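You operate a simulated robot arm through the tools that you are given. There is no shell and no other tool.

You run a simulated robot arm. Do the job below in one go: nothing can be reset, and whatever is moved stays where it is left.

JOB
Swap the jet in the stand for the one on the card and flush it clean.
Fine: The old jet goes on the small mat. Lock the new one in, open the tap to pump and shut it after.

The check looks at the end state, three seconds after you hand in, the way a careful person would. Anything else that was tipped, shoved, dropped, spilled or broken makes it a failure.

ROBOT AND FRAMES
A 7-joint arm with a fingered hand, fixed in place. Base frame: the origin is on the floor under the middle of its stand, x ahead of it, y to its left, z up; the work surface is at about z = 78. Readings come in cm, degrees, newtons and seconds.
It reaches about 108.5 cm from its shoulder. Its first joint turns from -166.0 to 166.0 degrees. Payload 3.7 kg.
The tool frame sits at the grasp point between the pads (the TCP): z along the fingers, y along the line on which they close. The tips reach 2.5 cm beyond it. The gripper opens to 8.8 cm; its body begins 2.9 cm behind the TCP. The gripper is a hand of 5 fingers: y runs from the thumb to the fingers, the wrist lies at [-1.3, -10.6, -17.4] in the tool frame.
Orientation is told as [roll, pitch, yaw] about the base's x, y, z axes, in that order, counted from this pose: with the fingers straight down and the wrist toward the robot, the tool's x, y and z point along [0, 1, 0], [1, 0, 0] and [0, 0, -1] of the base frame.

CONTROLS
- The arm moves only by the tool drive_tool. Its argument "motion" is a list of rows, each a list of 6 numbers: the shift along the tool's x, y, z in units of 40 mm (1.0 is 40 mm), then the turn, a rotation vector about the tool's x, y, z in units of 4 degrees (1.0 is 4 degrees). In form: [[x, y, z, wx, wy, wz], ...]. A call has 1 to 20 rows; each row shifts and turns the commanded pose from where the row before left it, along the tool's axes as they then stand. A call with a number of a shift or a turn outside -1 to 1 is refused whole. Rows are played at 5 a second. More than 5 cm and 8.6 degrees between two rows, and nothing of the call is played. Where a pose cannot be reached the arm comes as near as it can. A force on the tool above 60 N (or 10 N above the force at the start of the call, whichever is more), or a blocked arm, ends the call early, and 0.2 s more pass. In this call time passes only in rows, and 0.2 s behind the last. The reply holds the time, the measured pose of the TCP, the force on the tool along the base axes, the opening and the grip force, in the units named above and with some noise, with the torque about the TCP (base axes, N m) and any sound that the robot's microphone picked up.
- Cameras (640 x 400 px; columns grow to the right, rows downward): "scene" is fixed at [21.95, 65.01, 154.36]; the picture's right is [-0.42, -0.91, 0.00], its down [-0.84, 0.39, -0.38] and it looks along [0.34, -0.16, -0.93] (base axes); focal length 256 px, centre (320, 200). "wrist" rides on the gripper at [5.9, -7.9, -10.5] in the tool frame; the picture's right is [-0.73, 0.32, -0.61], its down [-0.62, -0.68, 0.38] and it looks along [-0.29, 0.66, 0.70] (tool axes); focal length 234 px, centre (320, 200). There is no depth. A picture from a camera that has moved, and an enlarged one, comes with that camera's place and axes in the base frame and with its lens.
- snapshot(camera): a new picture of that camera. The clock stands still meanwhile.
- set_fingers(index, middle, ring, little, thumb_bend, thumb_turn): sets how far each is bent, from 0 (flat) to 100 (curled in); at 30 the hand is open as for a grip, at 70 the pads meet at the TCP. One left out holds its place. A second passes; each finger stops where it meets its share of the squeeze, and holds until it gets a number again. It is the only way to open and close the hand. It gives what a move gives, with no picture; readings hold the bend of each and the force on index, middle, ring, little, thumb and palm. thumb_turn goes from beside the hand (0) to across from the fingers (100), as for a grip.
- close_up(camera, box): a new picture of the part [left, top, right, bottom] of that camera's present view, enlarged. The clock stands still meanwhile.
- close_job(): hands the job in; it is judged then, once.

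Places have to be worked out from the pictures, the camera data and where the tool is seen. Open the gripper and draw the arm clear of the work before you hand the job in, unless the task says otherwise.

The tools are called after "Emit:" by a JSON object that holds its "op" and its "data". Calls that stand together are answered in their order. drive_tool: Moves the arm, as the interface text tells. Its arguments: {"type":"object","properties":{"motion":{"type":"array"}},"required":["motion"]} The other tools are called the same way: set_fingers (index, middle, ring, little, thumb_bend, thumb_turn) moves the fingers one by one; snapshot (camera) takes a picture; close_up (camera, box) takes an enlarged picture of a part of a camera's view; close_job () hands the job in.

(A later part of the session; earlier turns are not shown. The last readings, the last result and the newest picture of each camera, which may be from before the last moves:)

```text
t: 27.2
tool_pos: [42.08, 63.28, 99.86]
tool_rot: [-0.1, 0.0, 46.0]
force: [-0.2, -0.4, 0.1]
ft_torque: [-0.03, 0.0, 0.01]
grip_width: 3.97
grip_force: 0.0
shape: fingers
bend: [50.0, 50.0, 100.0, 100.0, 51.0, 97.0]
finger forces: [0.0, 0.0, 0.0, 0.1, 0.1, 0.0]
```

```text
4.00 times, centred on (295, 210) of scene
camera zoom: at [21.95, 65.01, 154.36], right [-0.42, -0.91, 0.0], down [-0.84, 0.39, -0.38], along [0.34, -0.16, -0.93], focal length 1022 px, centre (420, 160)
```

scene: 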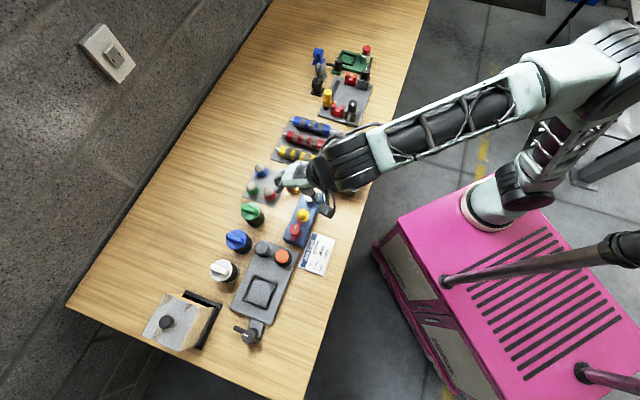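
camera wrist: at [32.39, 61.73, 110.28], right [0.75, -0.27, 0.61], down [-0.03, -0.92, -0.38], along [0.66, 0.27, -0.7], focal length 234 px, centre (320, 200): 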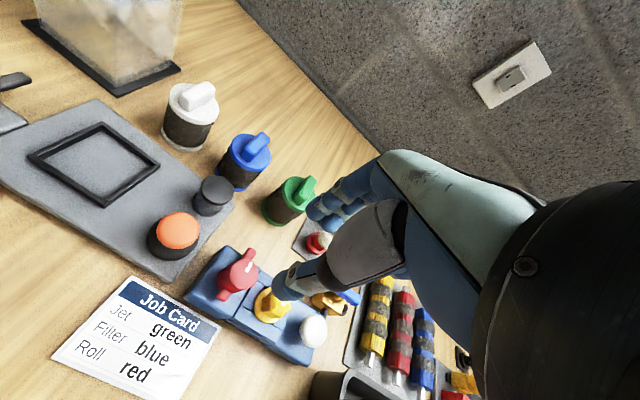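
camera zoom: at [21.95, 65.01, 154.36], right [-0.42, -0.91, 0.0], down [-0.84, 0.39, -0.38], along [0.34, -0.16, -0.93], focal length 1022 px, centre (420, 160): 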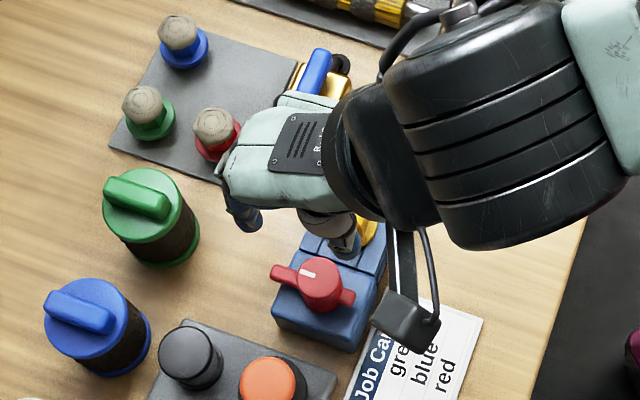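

The lever is open: arm away, tail toward the card. I open the fingers to 40 and move over the jet at z≈93.

Emit:
{"op": "set_fingers", "data": {"index": 40, "middle": 40, "thumb_bend": 40}}

Emit:
{"op": "drive_tool", "data": {"motion": [[-0.47, 0, 0.4, 0, 0, 0], [-0.47, 0, 0.5, 0, 0, 0], [-0.47, 0, 0.4, 0, 0, 0], [0, 0, 0.3, 0, 0, 0]]}}

Emit:
{"op": "snapshot", "data": {"camera": "wrist"}}

Emit:
{"op": "close_up", "data": {"camera": "wrist", "box": [190, 200, 350, 340]}}

Emit:
{"op": "close_up", "data": {"camera": "scene", "box": [240, 160, 350, 260]}}

```text
t: 28.2
tool_pos: [42.1, 63.31, 99.76]
tool_rot: [0.0, 0.0, 45.9]
force: [1.1, -0.5, 0.0]
ft_torque: [0.02, 0.01, -0.01]
grip_width: 6.3
grip_force: 0.1
shape: fingers
bend: [40.0, 40.0, 100.0, 100.0, 40.0, 97.0]
finger forces: [0.0, 0.1, 0.0, 0.0, 0.1, 0.0]
```

```text
t: 29.2
tool_pos: [46.18, 59.45, 93.29]
tool_rot: [0.0, 0.0, 46.0]
force: [1.1, -0.5, -1.0]
ft_torque: [-0.03, 0.05, -0.01]
grip_width: 6.34
grip_force: 0.0
shape: fingers
bend: [40.0, 40.0, 100.0, 100.0, 40.0, 97.0]
finger forces: [0.0, 0.1, 0.0, 0.1, 0.0, 0.0]
```

```text
taken
camera wrist: at [36.46, 57.82, 103.84], right [0.75, -0.27, 0.61], down [-0.02, -0.92, -0.38], along [0.66, 0.27, -0.7], focal length 234 px, centre (320, 200)
```

wrist: 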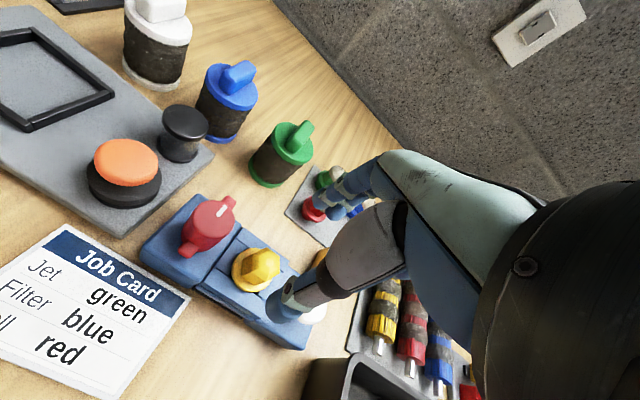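

```text
2.86 times, centred on (270, 270) of wrist
camera zoom: at [36.46, 57.82, 103.84], right [0.75, -0.27, 0.61], down [-0.02, -0.92, -0.38], along [0.66, 0.27, -0.7], focal length 669 px, centre (463, 0)
```

zoom: 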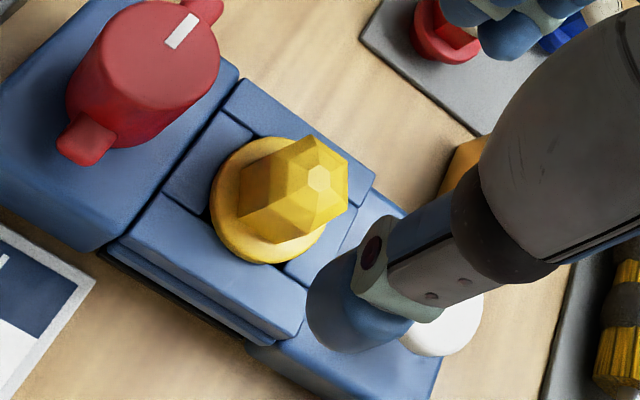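

```text
4.00 times, centred on (295, 210) of scene
camera zoom: at [21.95, 65.01, 154.36], right [-0.42, -0.91, 0.0], down [-0.84, 0.39, -0.38], along [0.34, -0.16, -0.93], focal length 1022 px, centre (420, 160)
```

zoom: 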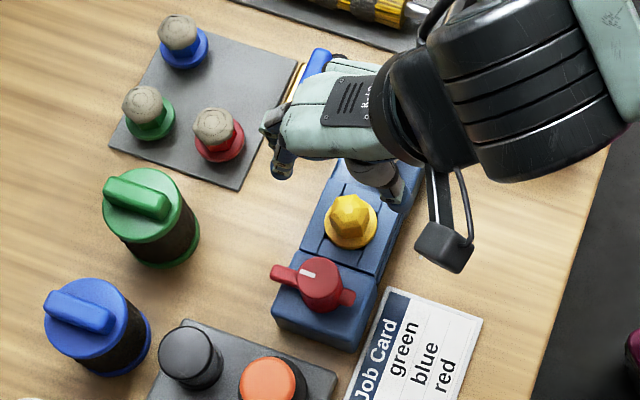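

The jet appears centred at about (45.9–46.1, 59.4), top near z≈86. I lower to z≈88 and check the alignment against the TCP's image point (327, 237).

Emit:
{"op": "drive_tool", "data": {"motion": [[0, 0, 0.4, 0, 0, 0], [0, 0, 0.4, 0, 0, 0], [0, 0, 0.4, 0, 0, 0], [0, 0, 0.1, 0, 0, 0]]}}

Emit:
{"op": "close_up", "data": {"camera": "wrist", "box": [220, 160, 420, 320]}}

Emit:
{"op": "close_up", "data": {"camera": "scene", "box": [260, 170, 340, 240]}}

```text
t: 30.2
tool_pos: [46.05, 59.25, 88.29]
tool_rot: [0.0, 0.0, 46.1]
force: [0.1, 0.2, -0.3]
ft_torque: [-0.02, 0.02, 0.02]
grip_width: 6.29
grip_force: 0.0
shape: fingers
bend: [40.0, 40.0, 100.0, 100.0, 40.0, 97.0]
finger forces: [0.0, 0.0, 0.0, 0.1, 0.1, 0.0]
```

```text
2.50 times, centred on (320, 240) of wrist
camera zoom: at [36.41, 57.76, 98.68], right [0.75, -0.27, 0.61], down [-0.02, -0.92, -0.38], along [0.66, 0.27, -0.7], focal length 585 px, centre (320, 100)
```

zoom: 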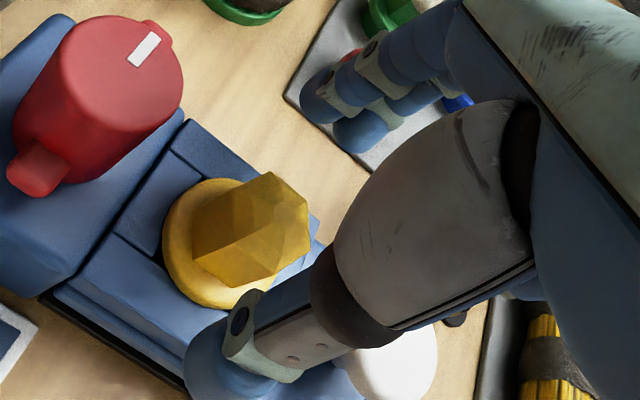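

```text
5.71 times, centred on (300, 205) of scene
camera zoom: at [21.95, 65.01, 154.36], right [-0.42, -0.91, 0.0], down [-0.84, 0.39, -0.38], along [0.34, -0.16, -0.93], focal length 1460 px, centre (434, 171)
```

zoom: 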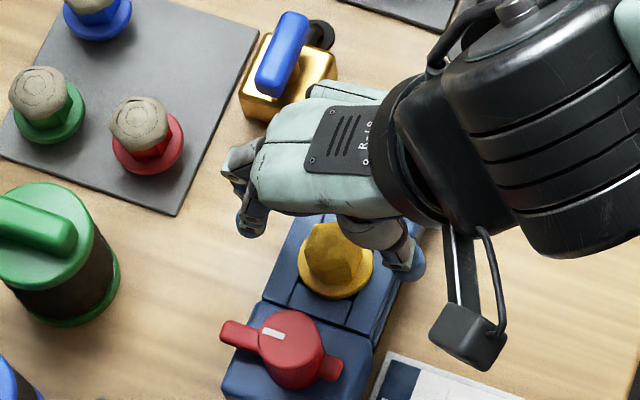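

In the hand's frame the jet axis is about 2 mm off, with its apex at z≈86.2 and flange top at z≈82.2. I correct by 2 mm and lower to TCP z≈85.5, so the tips stay just above the flange.

Emit:
{"op": "drive_tool", "data": {"motion": [[0.035, 0.045, 0.2, 0, 0, 0], [0, 0, 0.2, 0, 0, 0], [0, 0, 0.15, 0, 0, 0], [0, 0, 0.12, 0, 0, 0]]}}

Emit:
{"op": "close_up", "data": {"camera": "wrist", "box": [220, 160, 420, 320]}}

Emit:
{"op": "close_up", "data": {"camera": "scene", "box": [260, 170, 340, 240]}}

```text
t: 31.2
tool_pos: [46.11, 59.7, 85.57]
tool_rot: [0.0, 0.1, 46.0]
force: [0.2, -0.2, 0.1]
ft_torque: [-0.01, 0.03, -0.01]
grip_width: 6.29
grip_force: 0.2
shape: fingers
bend: [40.0, 40.0, 100.0, 100.0, 40.0, 97.0]
finger forces: [0.0, 0.0, 0.0, 0.0, 0.0, 0.0]
```

```text
2.50 times, centred on (320, 240) of wrist
camera zoom: at [36.44, 58.07, 95.94], right [0.75, -0.27, 0.61], down [-0.02, -0.92, -0.38], along [0.66, 0.27, -0.7], focal length 585 px, centre (320, 100)
```

zoom: 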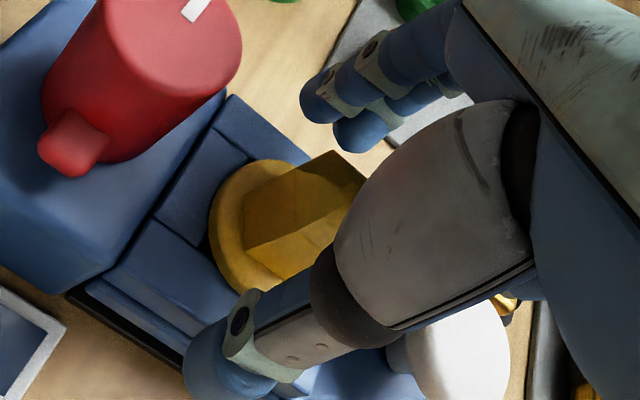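

```text
5.71 times, centred on (300, 205) of scene
camera zoom: at [21.95, 65.01, 154.36], right [-0.42, -0.91, 0.0], down [-0.84, 0.39, -0.38], along [0.34, -0.16, -0.93], focal length 1460 px, centre (434, 171)
```

zoom: 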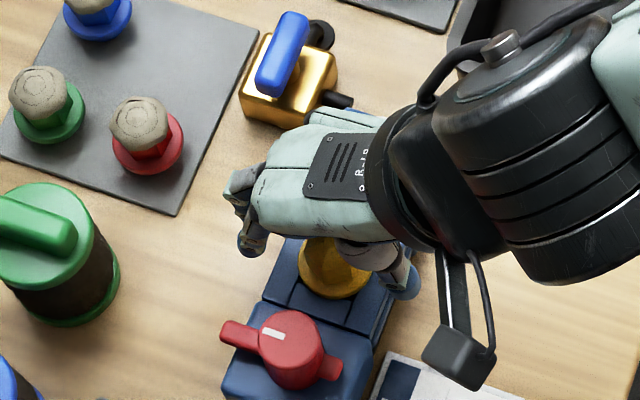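

No contact; the jet's head sits between thumb and fingers. I close to 52 first, then squeeze.

Emit:
{"op": "set_fingers", "data": {"index": 53, "middle": 53, "thumb_bend": 53}}

Emit:
{"op": "close_up", "data": {"camera": "wrist", "box": [220, 160, 420, 320]}}

```text
t: 32.2
tool_pos: [46.13, 59.65, 85.47]
tool_rot: [0.0, 0.1, 46.1]
force: [0.7, 1.3, 0.0]
ft_torque: [0.02, -0.01, 0.03]
grip_width: 3.57
grip_force: 0.6
shape: fingers
bend: [53.0, 52.0, 100.0, 100.0, 53.0, 97.0]
finger forces: [0.0, 0.9, 0.0, 0.1, 0.0, 0.0]
```

```text
2.50 times, centred on (320, 240) of wrist
camera zoom: at [36.46, 58.07, 95.95], right [0.75, -0.27, 0.61], down [-0.02, -0.92, -0.38], along [0.66, 0.27, -0.7], focal length 585 px, centre (320, 100)
```

zoom: 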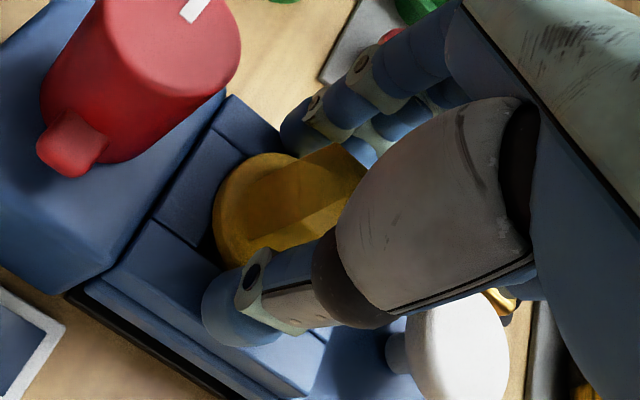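

The middle finger touches first, so I shift 2 mm toward the fingers and then grip.

Emit:
{"op": "drive_tool", "data": {"motion": [[0, 0.05, 0, 0, 0, 0]]}}

Emit:
{"op": "set_fingers", "data": {"index": 66, "middle": 66, "thumb_bend": 68}}

Emit:
{"op": "close_up", "data": {"camera": "wrist", "box": [220, 160, 420, 320]}}

```text
t: 32.6
tool_pos: [46.27, 59.84, 85.41]
tool_rot: [0.0, 0.0, 46.1]
force: [-0.3, -0.4, 0.2]
ft_torque: [-0.01, -0.02, 0.02]
grip_width: 3.63
grip_force: 0.4
shape: fingers
bend: [53.0, 53.0, 100.0, 100.0, 52.0, 97.0]
finger forces: [0.0, 0.2, 0.0, 0.1, 0.6, 0.0]
```

```text
t: 33.6
tool_pos: [46.3, 59.85, 85.44]
tool_rot: [0.0, -0.1, 46.0]
force: [4.8, 5.2, 9.3]
ft_torque: [0.23, -0.3, 0.11]
grip_width: 2.86
grip_force: 12.9
shape: fingers
bend: [57.0, 56.0, 100.0, 100.0, 57.0, 97.0]
finger forces: [5.5, 11.9, 0.1, 0.0, 7.2, 0.0]
```

```text
2.50 times, centred on (320, 240) of wrist
camera zoom: at [36.58, 58.2, 96.01], right [0.75, -0.27, 0.61], down [-0.02, -0.92, -0.38], along [0.67, 0.27, -0.7], focal length 585 px, centre (320, 100)
```

zoom: 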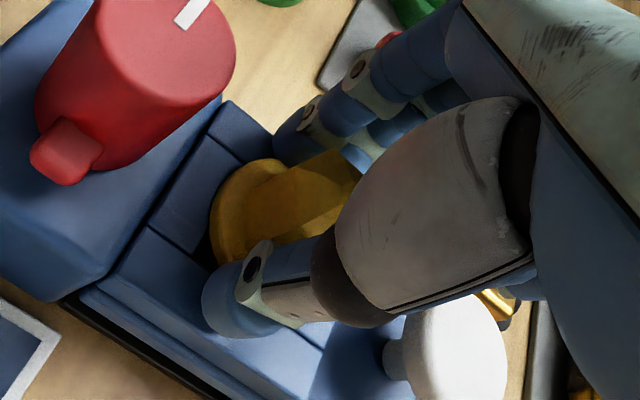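

The jet is gripped (about 13 N). I lift slowly straight up and watch the force.

Emit:
{"op": "drive_tool", "data": {"motion": [[0, 0, -0.1, 0, 0, 0], [0, 0, -0.15, 0, 0, 0], [0, 0, -0.2, 0, 0, 0]]}}

Emit:
{"op": "close_up", "data": {"camera": "wrist", "box": [220, 160, 420, 320]}}

Emit:
{"op": "close_up", "data": {"camera": "scene", "box": [260, 170, 340, 240]}}

```text
t: 34.4
tool_pos: [46.19, 59.67, 87.35]
tool_rot: [-0.2, 0.1, 46.1]
force: [-0.7, 0.7, -0.8]
ft_torque: [0.02, -0.01, -0.02]
grip_width: 1.74
grip_force: 5.3
shape: fingers
bend: [63.0, 62.0, 100.0, 100.0, 61.0, 97.0]
finger forces: [1.9, 3.0, 0.0, 0.0, 5.0, 0.1]
```

```text
2.50 times, centred on (320, 240) of wrist
camera zoom: at [36.51, 58.17, 97.77], right [0.75, -0.27, 0.61], down [-0.02, -0.92, -0.38], along [0.66, 0.27, -0.7], focal length 585 px, centre (320, 100)
```

zoom: 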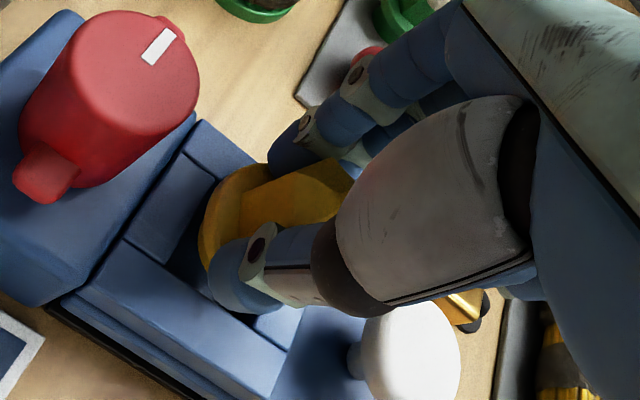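

```text
5.71 times, centred on (300, 205) of scene
camera zoom: at [21.95, 65.01, 154.36], right [-0.42, -0.91, 0.0], down [-0.84, 0.39, -0.38], along [0.34, -0.16, -0.93], focal length 1460 px, centre (434, 171)
```

zoom: 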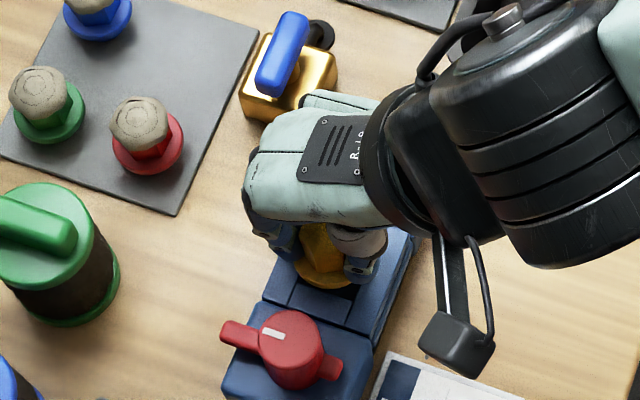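

The grip narrowed during the lift, so the fingers may have slid up the head. I enlarge both views to see how the jet sits.

Emit:
{"op": "close_up", "data": {"camera": "wrist", "box": [250, 200, 350, 290]}}

Emit:
{"op": "close_up", "data": {"camera": "scene", "box": [275, 195, 320, 230]}}

```text
4.44 times, centred on (300, 245) of wrist
camera zoom: at [36.51, 58.17, 97.77], right [0.75, -0.27, 0.61], down [-0.02, -0.92, -0.38], along [0.66, 0.27, -0.7], focal length 1041 px, centre (409, 0)
```

zoom: 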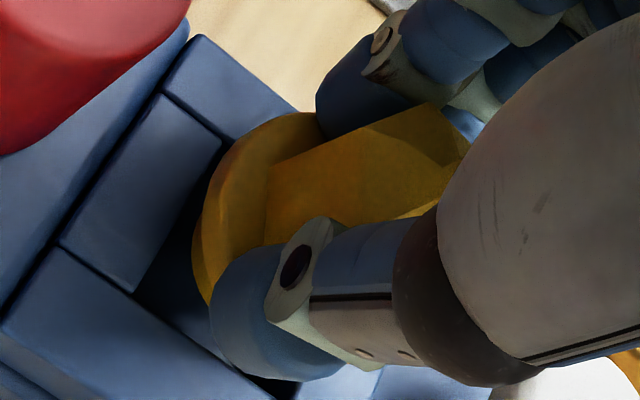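

```text
11.43 times, centred on (298, 212) of scene
camera zoom: at [21.95, 65.01, 154.36], right [-0.42, -0.91, 0.0], down [-0.84, 0.39, -0.38], along [0.34, -0.16, -0.93], focal length 2921 px, centre (577, 57)
```

zoom: 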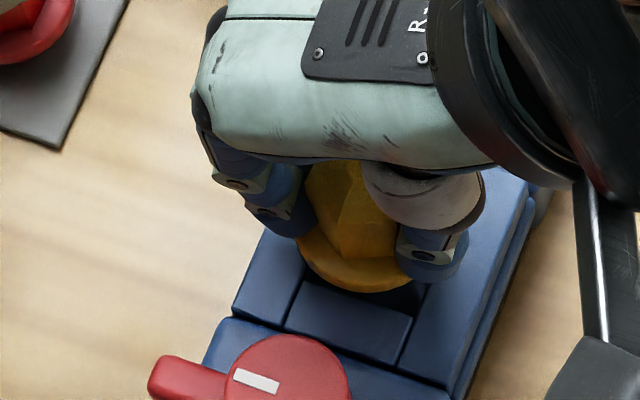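

The jet is out of its socket and hangs in the grip (0.8 N downward), but the hold is light. I raise the squeeze moderately before lifting further.

Emit:
{"op": "set_fingers", "data": {"index": 71, "middle": 70, "thumb_bend": 71}}

Emit:
{"op": "close_up", "data": {"camera": "wrist", "box": [250, 200, 350, 290]}}

Emit:
{"op": "close_up", "data": {"camera": "scene", "box": [275, 195, 320, 230]}}

```text
t: 35.4
tool_pos: [46.14, 59.76, 87.36]
tool_rot: [0.0, 0.0, 46.0]
force: [0.6, -0.1, -0.4]
ft_torque: [-0.01, -0.01, 0.03]
grip_width: 1.44
grip_force: 7.2
shape: fingers
bend: [64.0, 66.0, 100.0, 100.0, 62.0, 96.0]
finger forces: [4.2, 3.3, 0.0, 0.0, 7.0, 0.0]
```

```text
4.44 times, centred on (300, 245) of wrist
camera zoom: at [36.5, 58.19, 97.82], right [0.75, -0.27, 0.61], down [-0.02, -0.92, -0.38], along [0.66, 0.27, -0.7], focal length 1041 px, centre (409, 0)
```

zoom: 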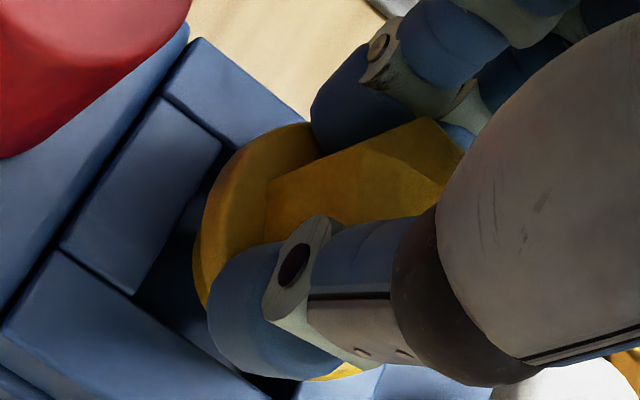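

```text
11.43 times, centred on (298, 212) of scene
camera zoom: at [21.95, 65.01, 154.36], right [-0.42, -0.91, 0.0], down [-0.84, 0.39, -0.38], along [0.34, -0.16, -0.93], focal length 2921 px, centre (577, 57)
```

zoom: 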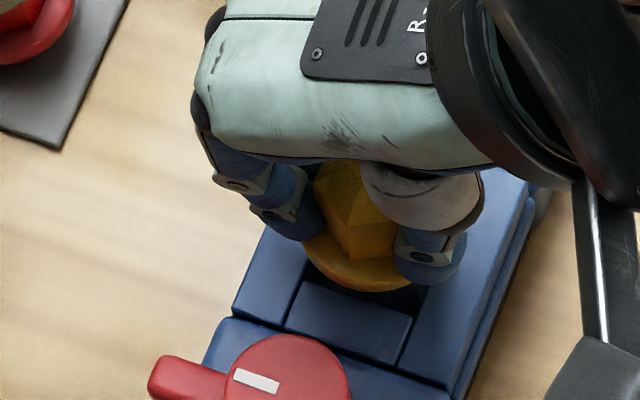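

Forces are balanced (thumb 7 N against 7.5 N). I lift another centimetre and check that the jet follows.

Emit:
{"op": "drive_tool", "data": {"motion": [[0, 0, -0.1, 0, 0, 0], [0, 0, -0.15, 0, 0, 0]]}}

Emit:
{"op": "close_up", "data": {"camera": "wrist", "box": [250, 200, 350, 290]}}

Emit:
{"op": "close_up", "data": {"camera": "scene", "box": [275, 195, 320, 230]}}

```text
t: 36.0
tool_pos: [46.17, 59.72, 88.35]
tool_rot: [0.0, 0.0, 46.1]
force: [-0.4, -0.1, -1.3]
ft_torque: [0.03, 0.0, 0.02]
grip_width: 1.45
grip_force: 7.2
shape: fingers
bend: [64.0, 66.0, 100.0, 100.0, 62.0, 96.0]
finger forces: [4.3, 3.3, 0.0, 0.1, 7.0, 0.0]
```

```text
4.44 times, centred on (300, 245) of wrist
camera zoom: at [36.5, 58.2, 98.85], right [0.75, -0.27, 0.61], down [-0.02, -0.92, -0.38], along [0.66, 0.27, -0.7], focal length 1041 px, centre (409, 0)
```

zoom: 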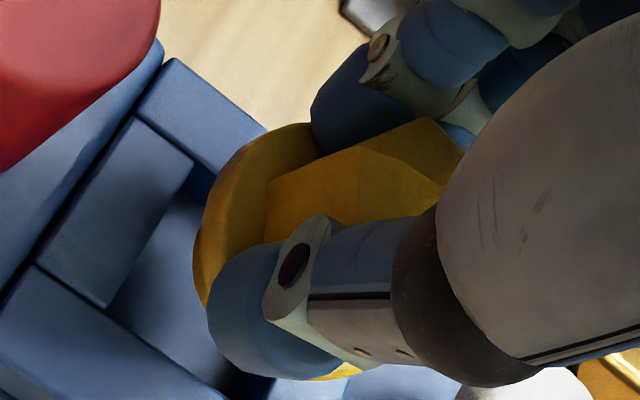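

```text
11.43 times, centred on (298, 212) of scene
camera zoom: at [21.95, 65.01, 154.36], right [-0.42, -0.91, 0.0], down [-0.84, 0.39, -0.38], along [0.34, -0.16, -0.93], focal length 2921 px, centre (577, 57)
```

zoom: 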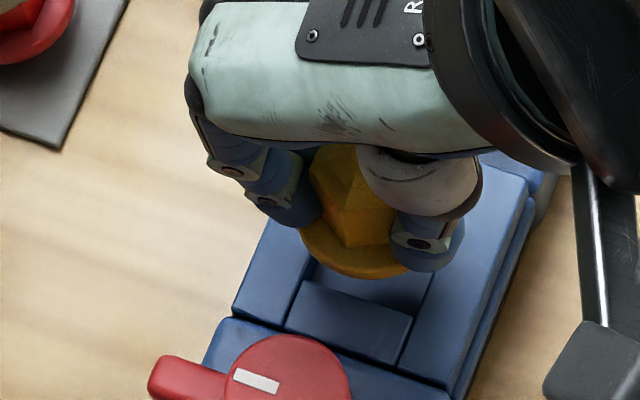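

The jet follows the hand unchanged. I lift clear to z≈97 and take pictures to check its pose and the mat's free place.

Emit:
{"op": "drive_tool", "data": {"motion": [[0, 0, -0.3, 0, 0, 0], [0, 0, -0.45, 0, 0, 0], [0, 0, -0.6, 0, 0, 0], [0, 0, -0.5, 0, 0, 0], [0, 0, -0.3, 0, 0, 0]]}}

Emit:
{"op": "snapshot", "data": {"camera": "wrist"}}

Emit:
{"op": "close_up", "data": {"camera": "wrist", "box": [250, 200, 350, 290]}}

Emit:
{"op": "close_up", "data": {"camera": "scene", "box": [240, 150, 340, 240]}}

```text
t: 37.2
tool_pos: [46.29, 59.6, 96.97]
tool_rot: [0.0, 0.0, 46.0]
force: [-1.2, 0.4, -1.3]
ft_torque: [-0.02, -0.01, 0.0]
grip_width: 1.45
grip_force: 7.2
shape: fingers
bend: [64.0, 66.0, 100.0, 100.0, 62.0, 96.0]
finger forces: [4.3, 3.2, 0.0, 0.1, 6.9, 0.1]
```

```text
taken
camera wrist: at [36.58, 58.13, 107.5], right [0.75, -0.27, 0.61], down [-0.02, -0.92, -0.38], along [0.66, 0.27, -0.7], focal length 234 px, centre (320, 200)
```

wrist: 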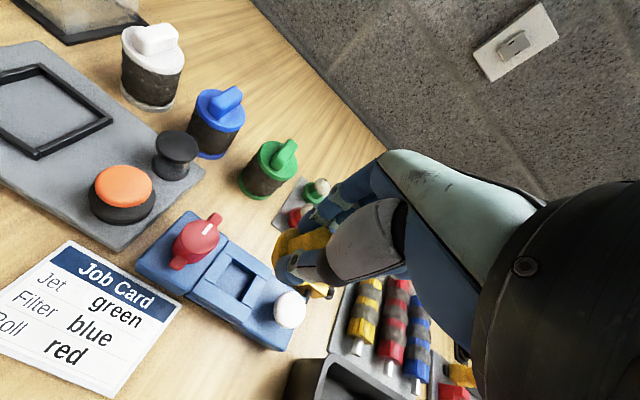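

```text
4.44 times, centred on (300, 245) of wrist
camera zoom: at [36.58, 58.13, 107.5], right [0.75, -0.27, 0.61], down [-0.02, -0.92, -0.38], along [0.66, 0.27, -0.7], focal length 1041 px, centre (409, 0)
```

zoom: 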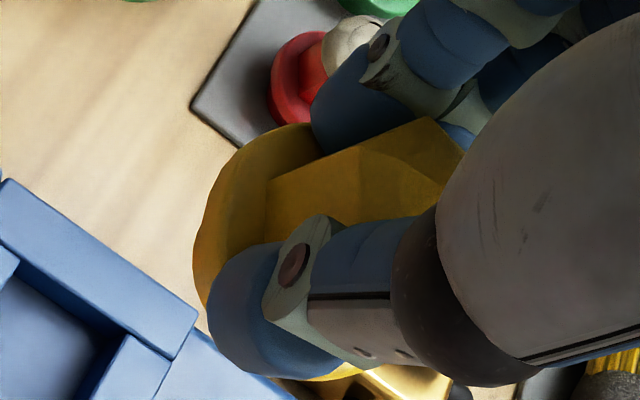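

```text
4.44 times, centred on (290, 195) of scene
camera zoom: at [21.95, 65.01, 154.36], right [-0.42, -0.91, 0.0], down [-0.84, 0.39, -0.38], along [0.34, -0.16, -0.93], focal length 1136 px, centre (453, 222)
```

zoom: 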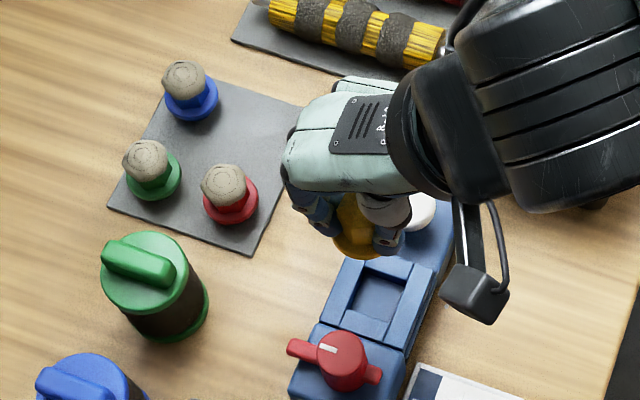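

Let me enlarge the empty pocket and the jets on the mat to see how a jet must seat.

Emit:
{"op": "close_up", "data": {"camera": "wrist", "box": [130, 200, 310, 360]}}

Emit:
{"op": "close_up", "data": {"camera": "scene", "box": [240, 155, 300, 205]}}

Emit:
{"op": "close_up", "data": {"camera": "scene", "box": [290, 195, 340, 245]}}

```text
2.50 times, centred on (220, 280) of wrist
camera zoom: at [36.58, 58.13, 107.5], right [0.75, -0.27, 0.61], down [-0.02, -0.92, -0.38], along [0.66, 0.27, -0.7], focal length 585 px, centre (570, 0)
```

zoom: 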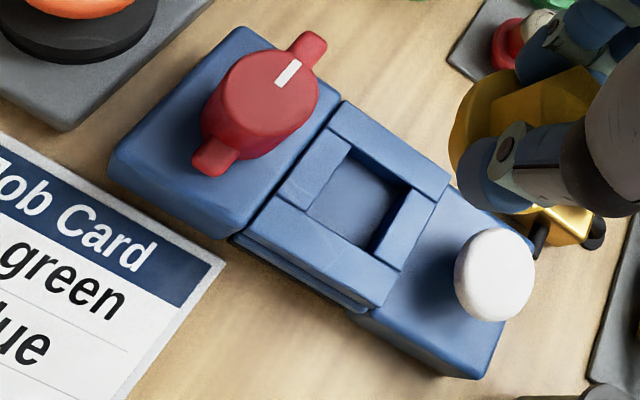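

```text
8.00 times, centred on (270, 180) of scene
camera zoom: at [21.95, 65.01, 154.36], right [-0.42, -0.91, 0.0], down [-0.84, 0.39, -0.38], along [0.34, -0.16, -0.93], focal length 2045 px, centre (720, 360)
```

zoom: 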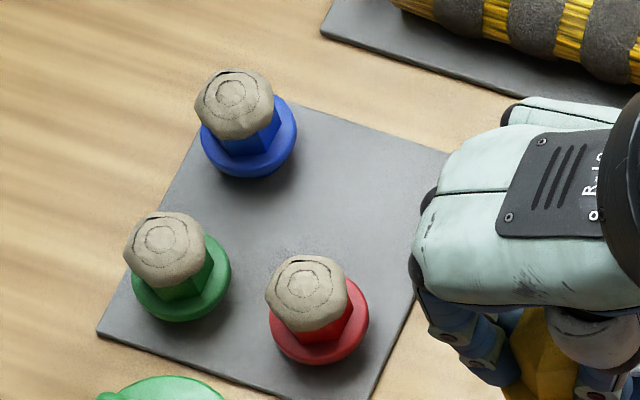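

```text
8.00 times, centred on (315, 220) of scene
camera zoom: at [21.95, 65.01, 154.36], right [-0.42, -0.91, 0.0], down [-0.84, 0.39, -0.38], along [0.34, -0.16, -0.93], focal length 2045 px, centre (360, 40)
```

zoom: 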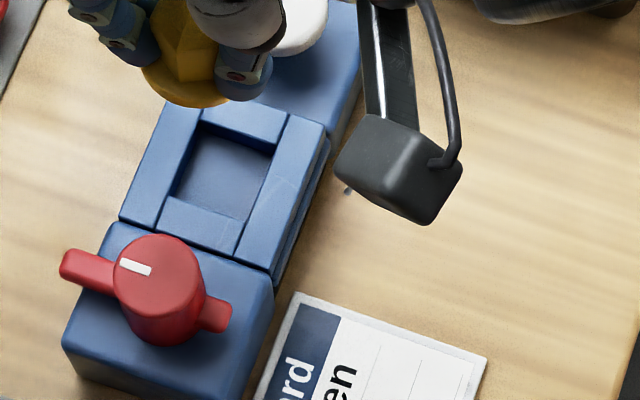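

The pocket is a square recess, and the mat's free place is the fourth corner, near (63, 62). I turn the hand to yaw 0 so the fingers open away from the blue jet, and carry the yellow jet there at z≈97.

Emit:
{"op": "drive_tool", "data": {"motion": [[0, 0, 0, 0, 0, 0.9583], [0, 0, 0, 0, 0, 0.9583], [0, 0, 0, 0, 0, 0.9583], [0, 0, 0, 0, 0, 0.9583], [0, 0, 0, 0, 0, 0.9583], [0, 0, 0, 0, 0, 0.9583], [0, 0, 0, 0, 0, 0.9583], [0, 0, 0, 0, 0, 0.9583], [0, 0, 0, 0, 0, 0.9583], [0, 0, 0, 0, 0, 0.9583], [0, 0, 0, 0, 0, 0.9583], [0, 0, 0, 0, 0, 0.9583], [0.07, 0.5, 0, 0, 0, 0], [0.08, 0.65, 0, 0, 0, 0], [0.08, 0.7, 0, 0, 0, 0], [0.08, 0.7, 0, 0, 0, 0], [0.08, 0.7, 0, 0, 0, 0], [0.08, 0.6, 0, 0, 0, 0], [0.07, 0.44, 0, 0, 0, 0]]}}

Emit:
{"op": "snapshot", "data": {"camera": "wrist"}}

Emit:
{"op": "close_up", "data": {"camera": "scene", "box": [230, 140, 320, 220]}}

```text
t: 41.2
tool_pos: [63.36, 61.97, 97.07]
tool_rot: [0.0, 0.0, 0.1]
force: [-0.1, 0.6, -0.8]
ft_torque: [0.02, -0.04, 0.0]
grip_width: 1.43
grip_force: 7.1
shape: fingers
bend: [64.0, 66.0, 100.0, 100.0, 62.0, 96.0]
finger forces: [4.1, 3.3, 0.0, 0.0, 6.8, 0.1]
```

```text
taken
camera wrist: at [55.52, 67.8, 107.41], right [0.32, -0.73, 0.61], down [-0.68, -0.62, -0.38], along [0.66, -0.29, -0.7], focal length 234 px, centre (320, 200)
```

wrist: 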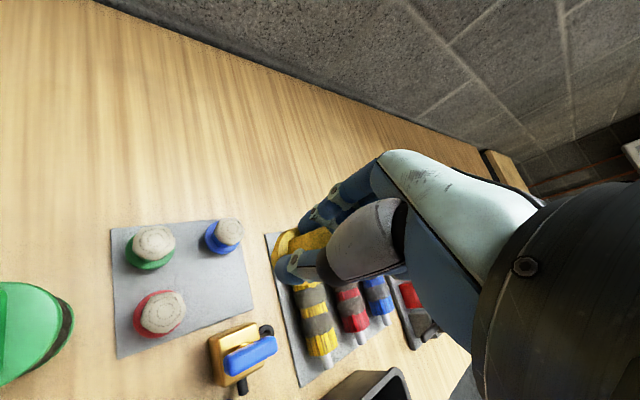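

```text
5.00 times, centred on (275, 180) of scene
camera zoom: at [21.95, 65.01, 154.36], right [-0.42, -0.91, 0.0], down [-0.84, 0.39, -0.38], along [0.34, -0.16, -0.93], focal length 1278 px, centre (545, 300)
```

zoom: 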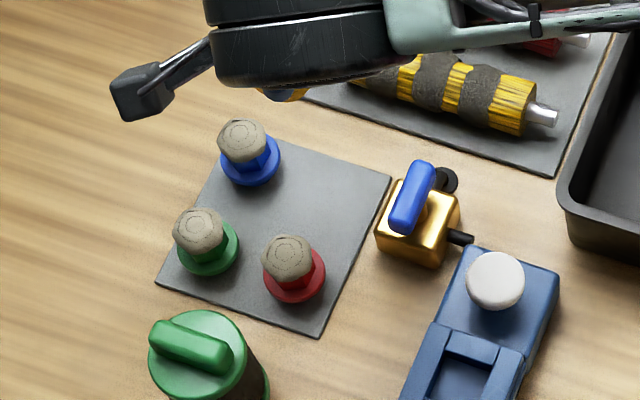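

From here the wrist camera sees the mat and tap well; I enlarge this to fix the free place, the jets and the tap.

Emit:
{"op": "close_up", "data": {"camera": "wrist", "box": [100, 200, 300, 400]}}

Emit:
{"op": "close_up", "data": {"camera": "wrist", "box": [190, 300, 290, 400]}}

```text
2.00 times, centred on (200, 300) of wrist
camera zoom: at [55.52, 67.8, 107.41], right [0.32, -0.73, 0.61], down [-0.68, -0.62, -0.38], along [0.66, -0.29, -0.7], focal length 468 px, centre (560, 0)
```

zoom: 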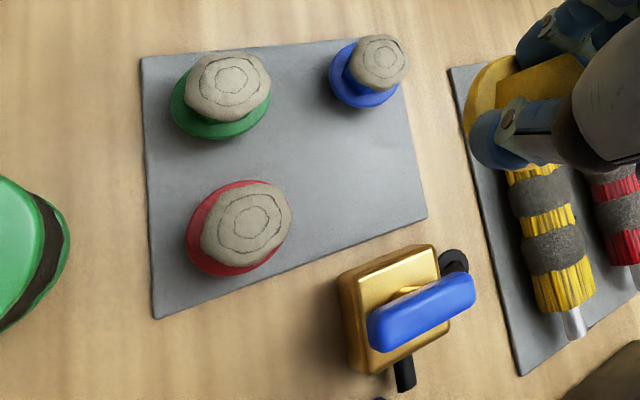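

```text
4.00 times, centred on (240, 350) of wrist
camera zoom: at [55.52, 67.8, 107.41], right [0.32, -0.73, 0.61], down [-0.68, -0.62, -0.38], along [0.66, -0.29, -0.7], focal length 937 px, centre (640, -400)
```

zoom: 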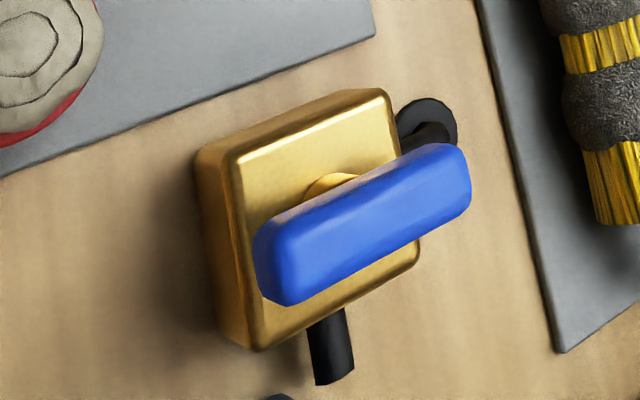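

Both views agree: the mat is about 11.6 cm square, centred at (62.1, 65.9), and the free corner place is at about (62.2, 61.5). The tap handle centre is near (57.8, 57.4, 83.4), lying along the stand's direction. I shift over the free place and lower to z≈87.

Emit:
{"op": "drive_tool", "data": {"motion": [[-0.09, -0.215, 0.3, 0, 0, 0], [0, 0, 0.6, 0, 0, 0], [0, 0, 0.7, 0, 0, 0], [0, 0, 0.5, 0, 0, 0], [0, 0, 0.4, 0, 0, 0]]}}

Emit:
{"op": "close_up", "data": {"camera": "wrist", "box": [180, 160, 380, 320]}}

Emit:
{"op": "close_up", "data": {"camera": "scene", "box": [230, 140, 320, 220]}}

```text
t: 42.4
tool_pos: [62.53, 61.58, 86.95]
tool_rot: [0.1, 0.0, 0.0]
force: [-0.3, 0.1, -0.7]
ft_torque: [0.02, -0.01, -0.01]
grip_width: 1.43
grip_force: 6.9
shape: fingers
bend: [64.0, 66.0, 100.0, 100.0, 62.0, 96.0]
finger forces: [4.0, 3.5, 0.0, 0.0, 6.7, 0.0]
```

```text
2.50 times, centred on (280, 240) of wrist
camera zoom: at [54.62, 67.51, 97.48], right [0.32, -0.73, 0.61], down [-0.68, -0.62, -0.38], along [0.66, -0.29, -0.7], focal length 585 px, centre (420, 100)
```

zoom: 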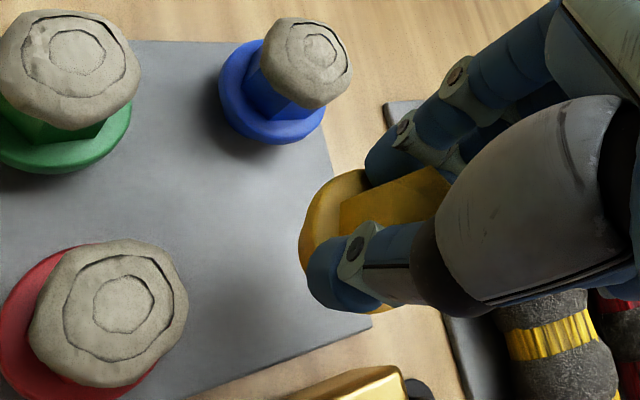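

```text
5.00 times, centred on (275, 180) of scene
camera zoom: at [21.95, 65.01, 154.36], right [-0.42, -0.91, 0.0], down [-0.84, 0.39, -0.38], along [0.34, -0.16, -0.93], focal length 1278 px, centre (545, 300)
```

zoom: 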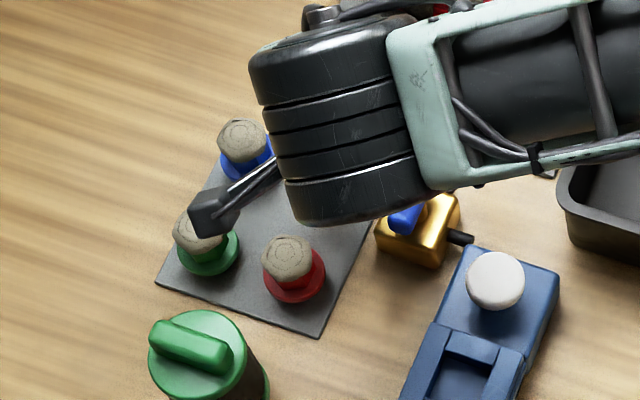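

The jet hangs over the free place with clear space around. I lower slowly in small steps, watching for contact.

Emit:
{"op": "drive_tool", "data": {"motion": [[0, 0, 0.2, 0, 0, 0], [0, 0, 0.2, 0, 0, 0], [0, 0, 0.12, 0, 0, 0], [0, 0, 0.08, 0, 0, 0]]}}

Emit:
{"op": "close_up", "data": {"camera": "wrist", "box": [180, 160, 380, 320]}}

```text
t: 43.4
tool_pos: [62.51, 61.54, 84.5]
tool_rot: [-0.1, 0.0, 0.0]
force: [0.2, 0.1, -0.8]
ft_torque: [0.01, 0.02, -0.01]
grip_width: 1.42
grip_force: 7.3
shape: fingers
bend: [64.0, 66.0, 100.0, 100.0, 62.0, 96.0]
finger forces: [4.2, 3.6, 0.0, 0.1, 6.7, 0.1]
```

```text
2.50 times, centred on (280, 240) of wrist
camera zoom: at [54.6, 67.47, 94.99], right [0.32, -0.73, 0.61], down [-0.68, -0.62, -0.38], along [0.66, -0.29, -0.7], focal length 585 px, centre (420, 100)
```

zoom: 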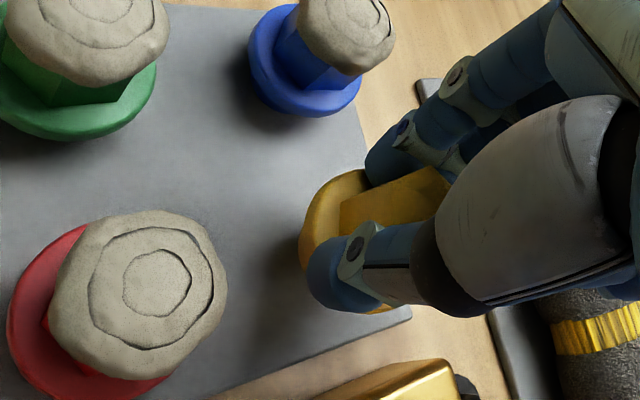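

No contact yet at z=84.5. I continue in 2 mm steps.

Emit:
{"op": "drive_tool", "data": {"motion": [[0, 0, 0.05, 0, 0, 0], [0, 0, 0.05, 0, 0, 0], [0, 0, 0.05, 0, 0, 0]]}}

Emit:
{"op": "drive_tool", "data": {"motion": [[0, 0, 0.04, 0, 0, 0], [0, 0, 0.04, 0, 0, 0]]}}

```text
t: 44.2
tool_pos: [62.66, 61.6, 84.02]
tool_rot: [0.0, 0.0, 0.1]
force: [1.2, -0.5, -1.0]
ft_torque: [0.01, 0.04, -0.01]
grip_width: 1.42
grip_force: 6.4
shape: fingers
bend: [64.0, 66.0, 100.0, 100.0, 62.0, 96.0]
finger forces: [4.1, 3.5, 0.0, 0.0, 6.6, 0.0]
```

```text
t: 44.8
tool_pos: [62.6, 61.64, 83.75]
tool_rot: [0.0, 0.0, 0.1]
force: [-0.3, 0.1, -0.7]
ft_torque: [-0.01, 0.02, 0.0]
grip_width: 1.44
grip_force: 7.2
shape: fingers
bend: [64.0, 66.0, 100.0, 100.0, 62.0, 96.0]
finger forces: [4.1, 3.6, 0.0, 0.1, 6.8, 0.0]
```

Still hanging free at z≈83.7. I go on in 1.6 mm steps.

Emit:
{"op": "drive_tool", "data": {"motion": [[0, 0, 0.04, 0, 0, 0], [0, 0, 0.04, 0, 0, 0]]}}

Emit:
{"op": "drive_tool", "data": {"motion": [[0, 0, 0.04, 0, 0, 0], [0, 0, 0.04, 0, 0, 0]]}}

Emit:
{"op": "close_up", "data": {"camera": "wrist", "box": [180, 160, 380, 320]}}

```text
t: 45.4
tool_pos: [62.6, 61.59, 83.18]
tool_rot: [0.1, -0.1, 0.0]
force: [0.0, 0.1, 0.2]
ft_torque: [0.02, 0.0, -0.01]
grip_width: 1.41
grip_force: 7.6
shape: fingers
bend: [64.0, 66.0, 100.0, 100.0, 62.0, 96.0]
finger forces: [4.1, 3.5, 0.1, 0.0, 6.7, 0.0]
```

```text
t: 46.0
tool_pos: [62.61, 61.54, 83.17]
tool_rot: [0.1, -0.1, 0.1]
force: [0.9, 1.1, 9.8]
ft_torque: [-0.01, 0.11, -0.01]
grip_width: 1.45
grip_force: 13.3
shape: fingers
bend: [64.0, 66.0, 100.0, 100.0, 62.0, 96.0]
finger forces: [4.3, 6.9, 0.0, 0.0, 15.5, 0.0]
```

```text
2.50 times, centred on (280, 240) of wrist
camera zoom: at [54.69, 67.45, 93.59], right [0.32, -0.73, 0.61], down [-0.68, -0.62, -0.39], along [0.66, -0.29, -0.7], focal length 585 px, centre (420, 100)
```

zoom: 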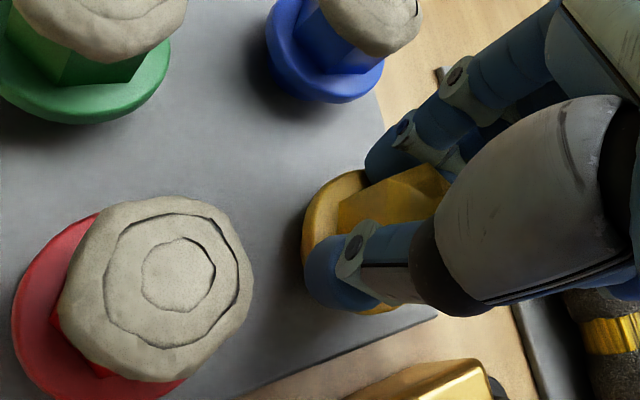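

Contact at z≈83.2 with 9.8 N upward. I back off about 1 mm to unload it, then open the fingers slightly to let the jet settle.

Emit:
{"op": "drive_tool", "data": {"motion": [[0, 0, -0.035, 0, 0, 0]]}}

Emit:
{"op": "set_fingers", "data": {"index": 60, "middle": 62, "thumb_bend": 58}}

Emit:
{"op": "close_up", "data": {"camera": "wrist", "box": [180, 160, 380, 320]}}

```text
t: 46.4
tool_pos: [62.65, 61.62, 83.01]
tool_rot: [0.0, 0.0, 0.1]
force: [1.4, 2.0, 8.9]
ft_torque: [0.02, 0.07, -0.01]
grip_width: 1.44
grip_force: 12.8
shape: fingers
bend: [64.0, 66.0, 100.0, 100.0, 62.0, 96.0]
finger forces: [5.7, 5.8, 0.0, 0.0, 13.4, 0.0]
```

```text
t: 47.4
tool_pos: [62.65, 61.52, 82.98]
tool_rot: [0.0, -0.1, 0.1]
force: [-0.7, 1.3, 2.5]
ft_torque: [0.02, 0.03, 0.01]
grip_width: 2.17
grip_force: 2.8
shape: fingers
bend: [61.0, 63.0, 100.0, 100.0, 58.0, 97.0]
finger forces: [0.4, 2.1, 0.0, 0.0, 2.0, 0.0]
```

```text
2.50 times, centred on (280, 240) of wrist
camera zoom: at [54.68, 67.43, 93.54], right [0.32, -0.73, 0.61], down [-0.68, -0.62, -0.38], along [0.66, -0.29, -0.7], focal length 585 px, centre (420, 100)
```

zoom: 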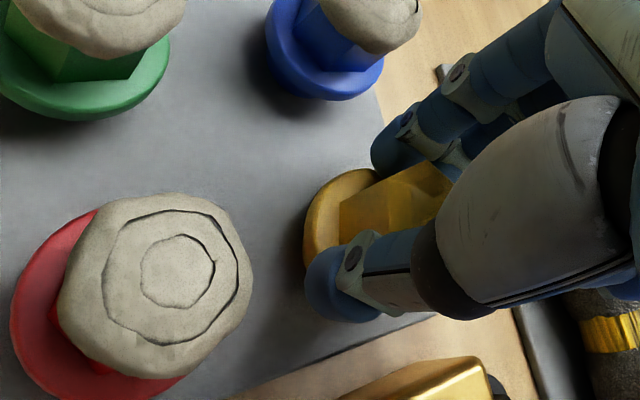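

The load has dropped and the jet settled a little. I open a bit more.

Emit:
{"op": "set_fingers", "data": {"index": 55, "middle": 56, "thumb_bend": 53}}

Emit:
{"op": "close_up", "data": {"camera": "wrist", "box": [180, 160, 380, 320]}}

```text
t: 48.4
tool_pos: [62.46, 61.51, 83.01]
tool_rot: [0.0, 0.0, 0.1]
force: [0.0, -0.2, 0.0]
ft_torque: [-0.01, 0.0, -0.02]
grip_width: 3.27
grip_force: 0.0
shape: fingers
bend: [55.0, 56.0, 100.0, 100.0, 53.0, 97.0]
finger forces: [0.0, 0.0, 0.0, 0.0, 0.1, 0.0]
```

```text
2.50 times, centred on (280, 240) of wrist
camera zoom: at [54.69, 67.43, 93.55], right [0.32, -0.73, 0.61], down [-0.68, -0.62, -0.38], along [0.66, -0.29, -0.7], focal length 585 px, centre (420, 100)
```

zoom: 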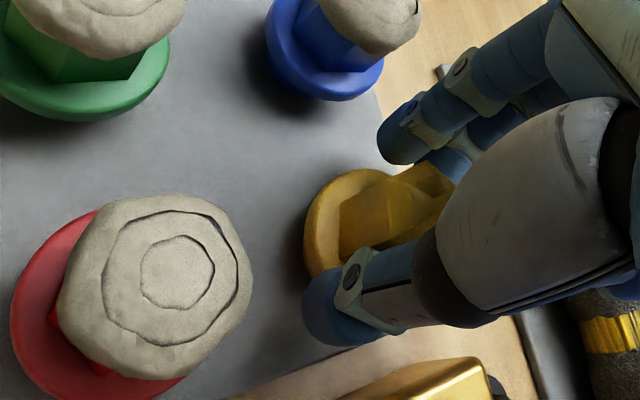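

The jet stands free. I open to 48 for clearance and lift straight up.

Emit:
{"op": "set_fingers", "data": {"index": 48, "middle": 48, "thumb_bend": 47}}

Emit:
{"op": "drive_tool", "data": {"motion": [[0, 0, -0.1, 0, 0, 0], [0, 0, -0.2, 0, 0, 0], [0, 0, -0.4, 0, 0, 0], [0, 0, -0.6, 0, 0, 0], [0, 0, -0.8, 0, 0, 0], [0, 0, -0.8, 0, 0, 0]]}}

Emit:
{"op": "snapshot", "data": {"camera": "wrist"}}

Emit:
{"op": "close_up", "data": {"camera": "wrist", "box": [130, 190, 330, 390]}}

Emit:
{"op": "close_up", "data": {"camera": "scene", "box": [230, 140, 320, 220]}}

```text
t: 49.4
tool_pos: [62.53, 61.51, 83.14]
tool_rot: [0.1, 0.0, 0.2]
force: [1.2, -0.2, -0.5]
ft_torque: [0.01, -0.01, -0.02]
grip_width: 4.66
grip_force: 0.1
shape: fingers
bend: [48.0, 48.0, 100.0, 100.0, 47.0, 97.0]
finger forces: [0.1, 0.0, 0.0, 0.0, 0.0, 0.0]
```

```text
t: 50.8
tool_pos: [62.57, 61.53, 94.8]
tool_rot: [0.0, 0.0, 0.0]
force: [-1.0, 1.2, -0.1]
ft_torque: [0.02, 0.0, 0.0]
grip_width: 4.67
grip_force: 0.1
shape: fingers
bend: [48.0, 48.0, 100.0, 100.0, 47.0, 97.0]
finger forces: [0.0, 0.1, 0.0, 0.1, 0.1, 0.0]
```

```text
taken
camera wrist: at [54.71, 67.45, 105.21], right [0.32, -0.73, 0.61], down [-0.68, -0.62, -0.38], along [0.66, -0.29, -0.7], focal length 234 px, centre (320, 200)
```

wrist: 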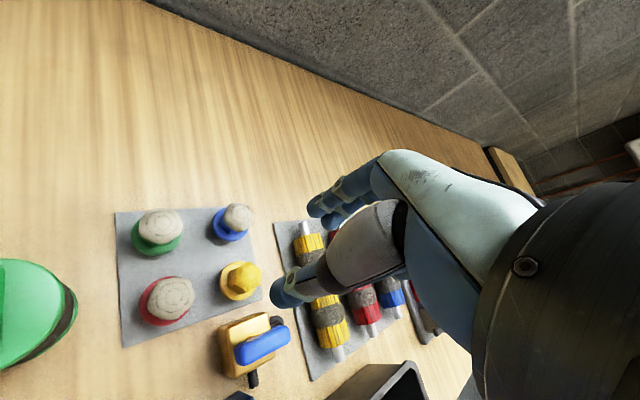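

```text
2.00 times, centred on (230, 290) of wrist
camera zoom: at [54.71, 67.45, 105.21], right [0.32, -0.73, 0.61], down [-0.68, -0.62, -0.38], along [0.66, -0.29, -0.7], focal length 468 px, centre (500, 20)
```

zoom: 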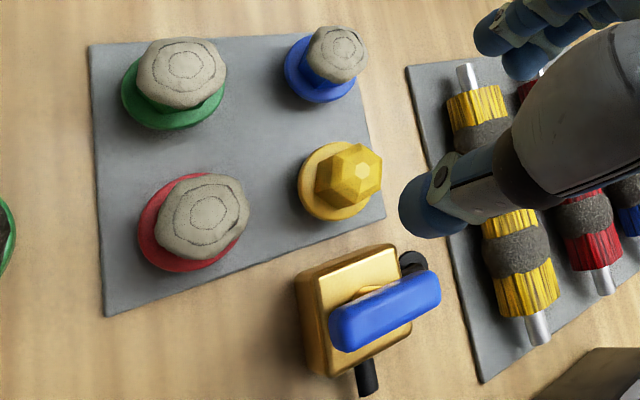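

```text
5.00 times, centred on (275, 180) of scene
camera zoom: at [21.95, 65.01, 154.36], right [-0.42, -0.91, 0.0], down [-0.84, 0.39, -0.38], along [0.34, -0.16, -0.93], focal length 1278 px, centre (545, 300)
```

zoom: 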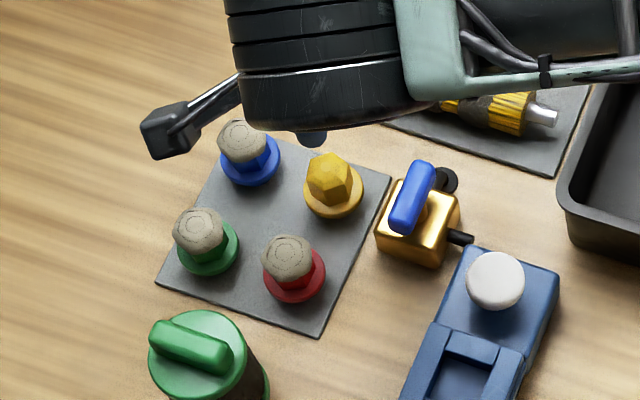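

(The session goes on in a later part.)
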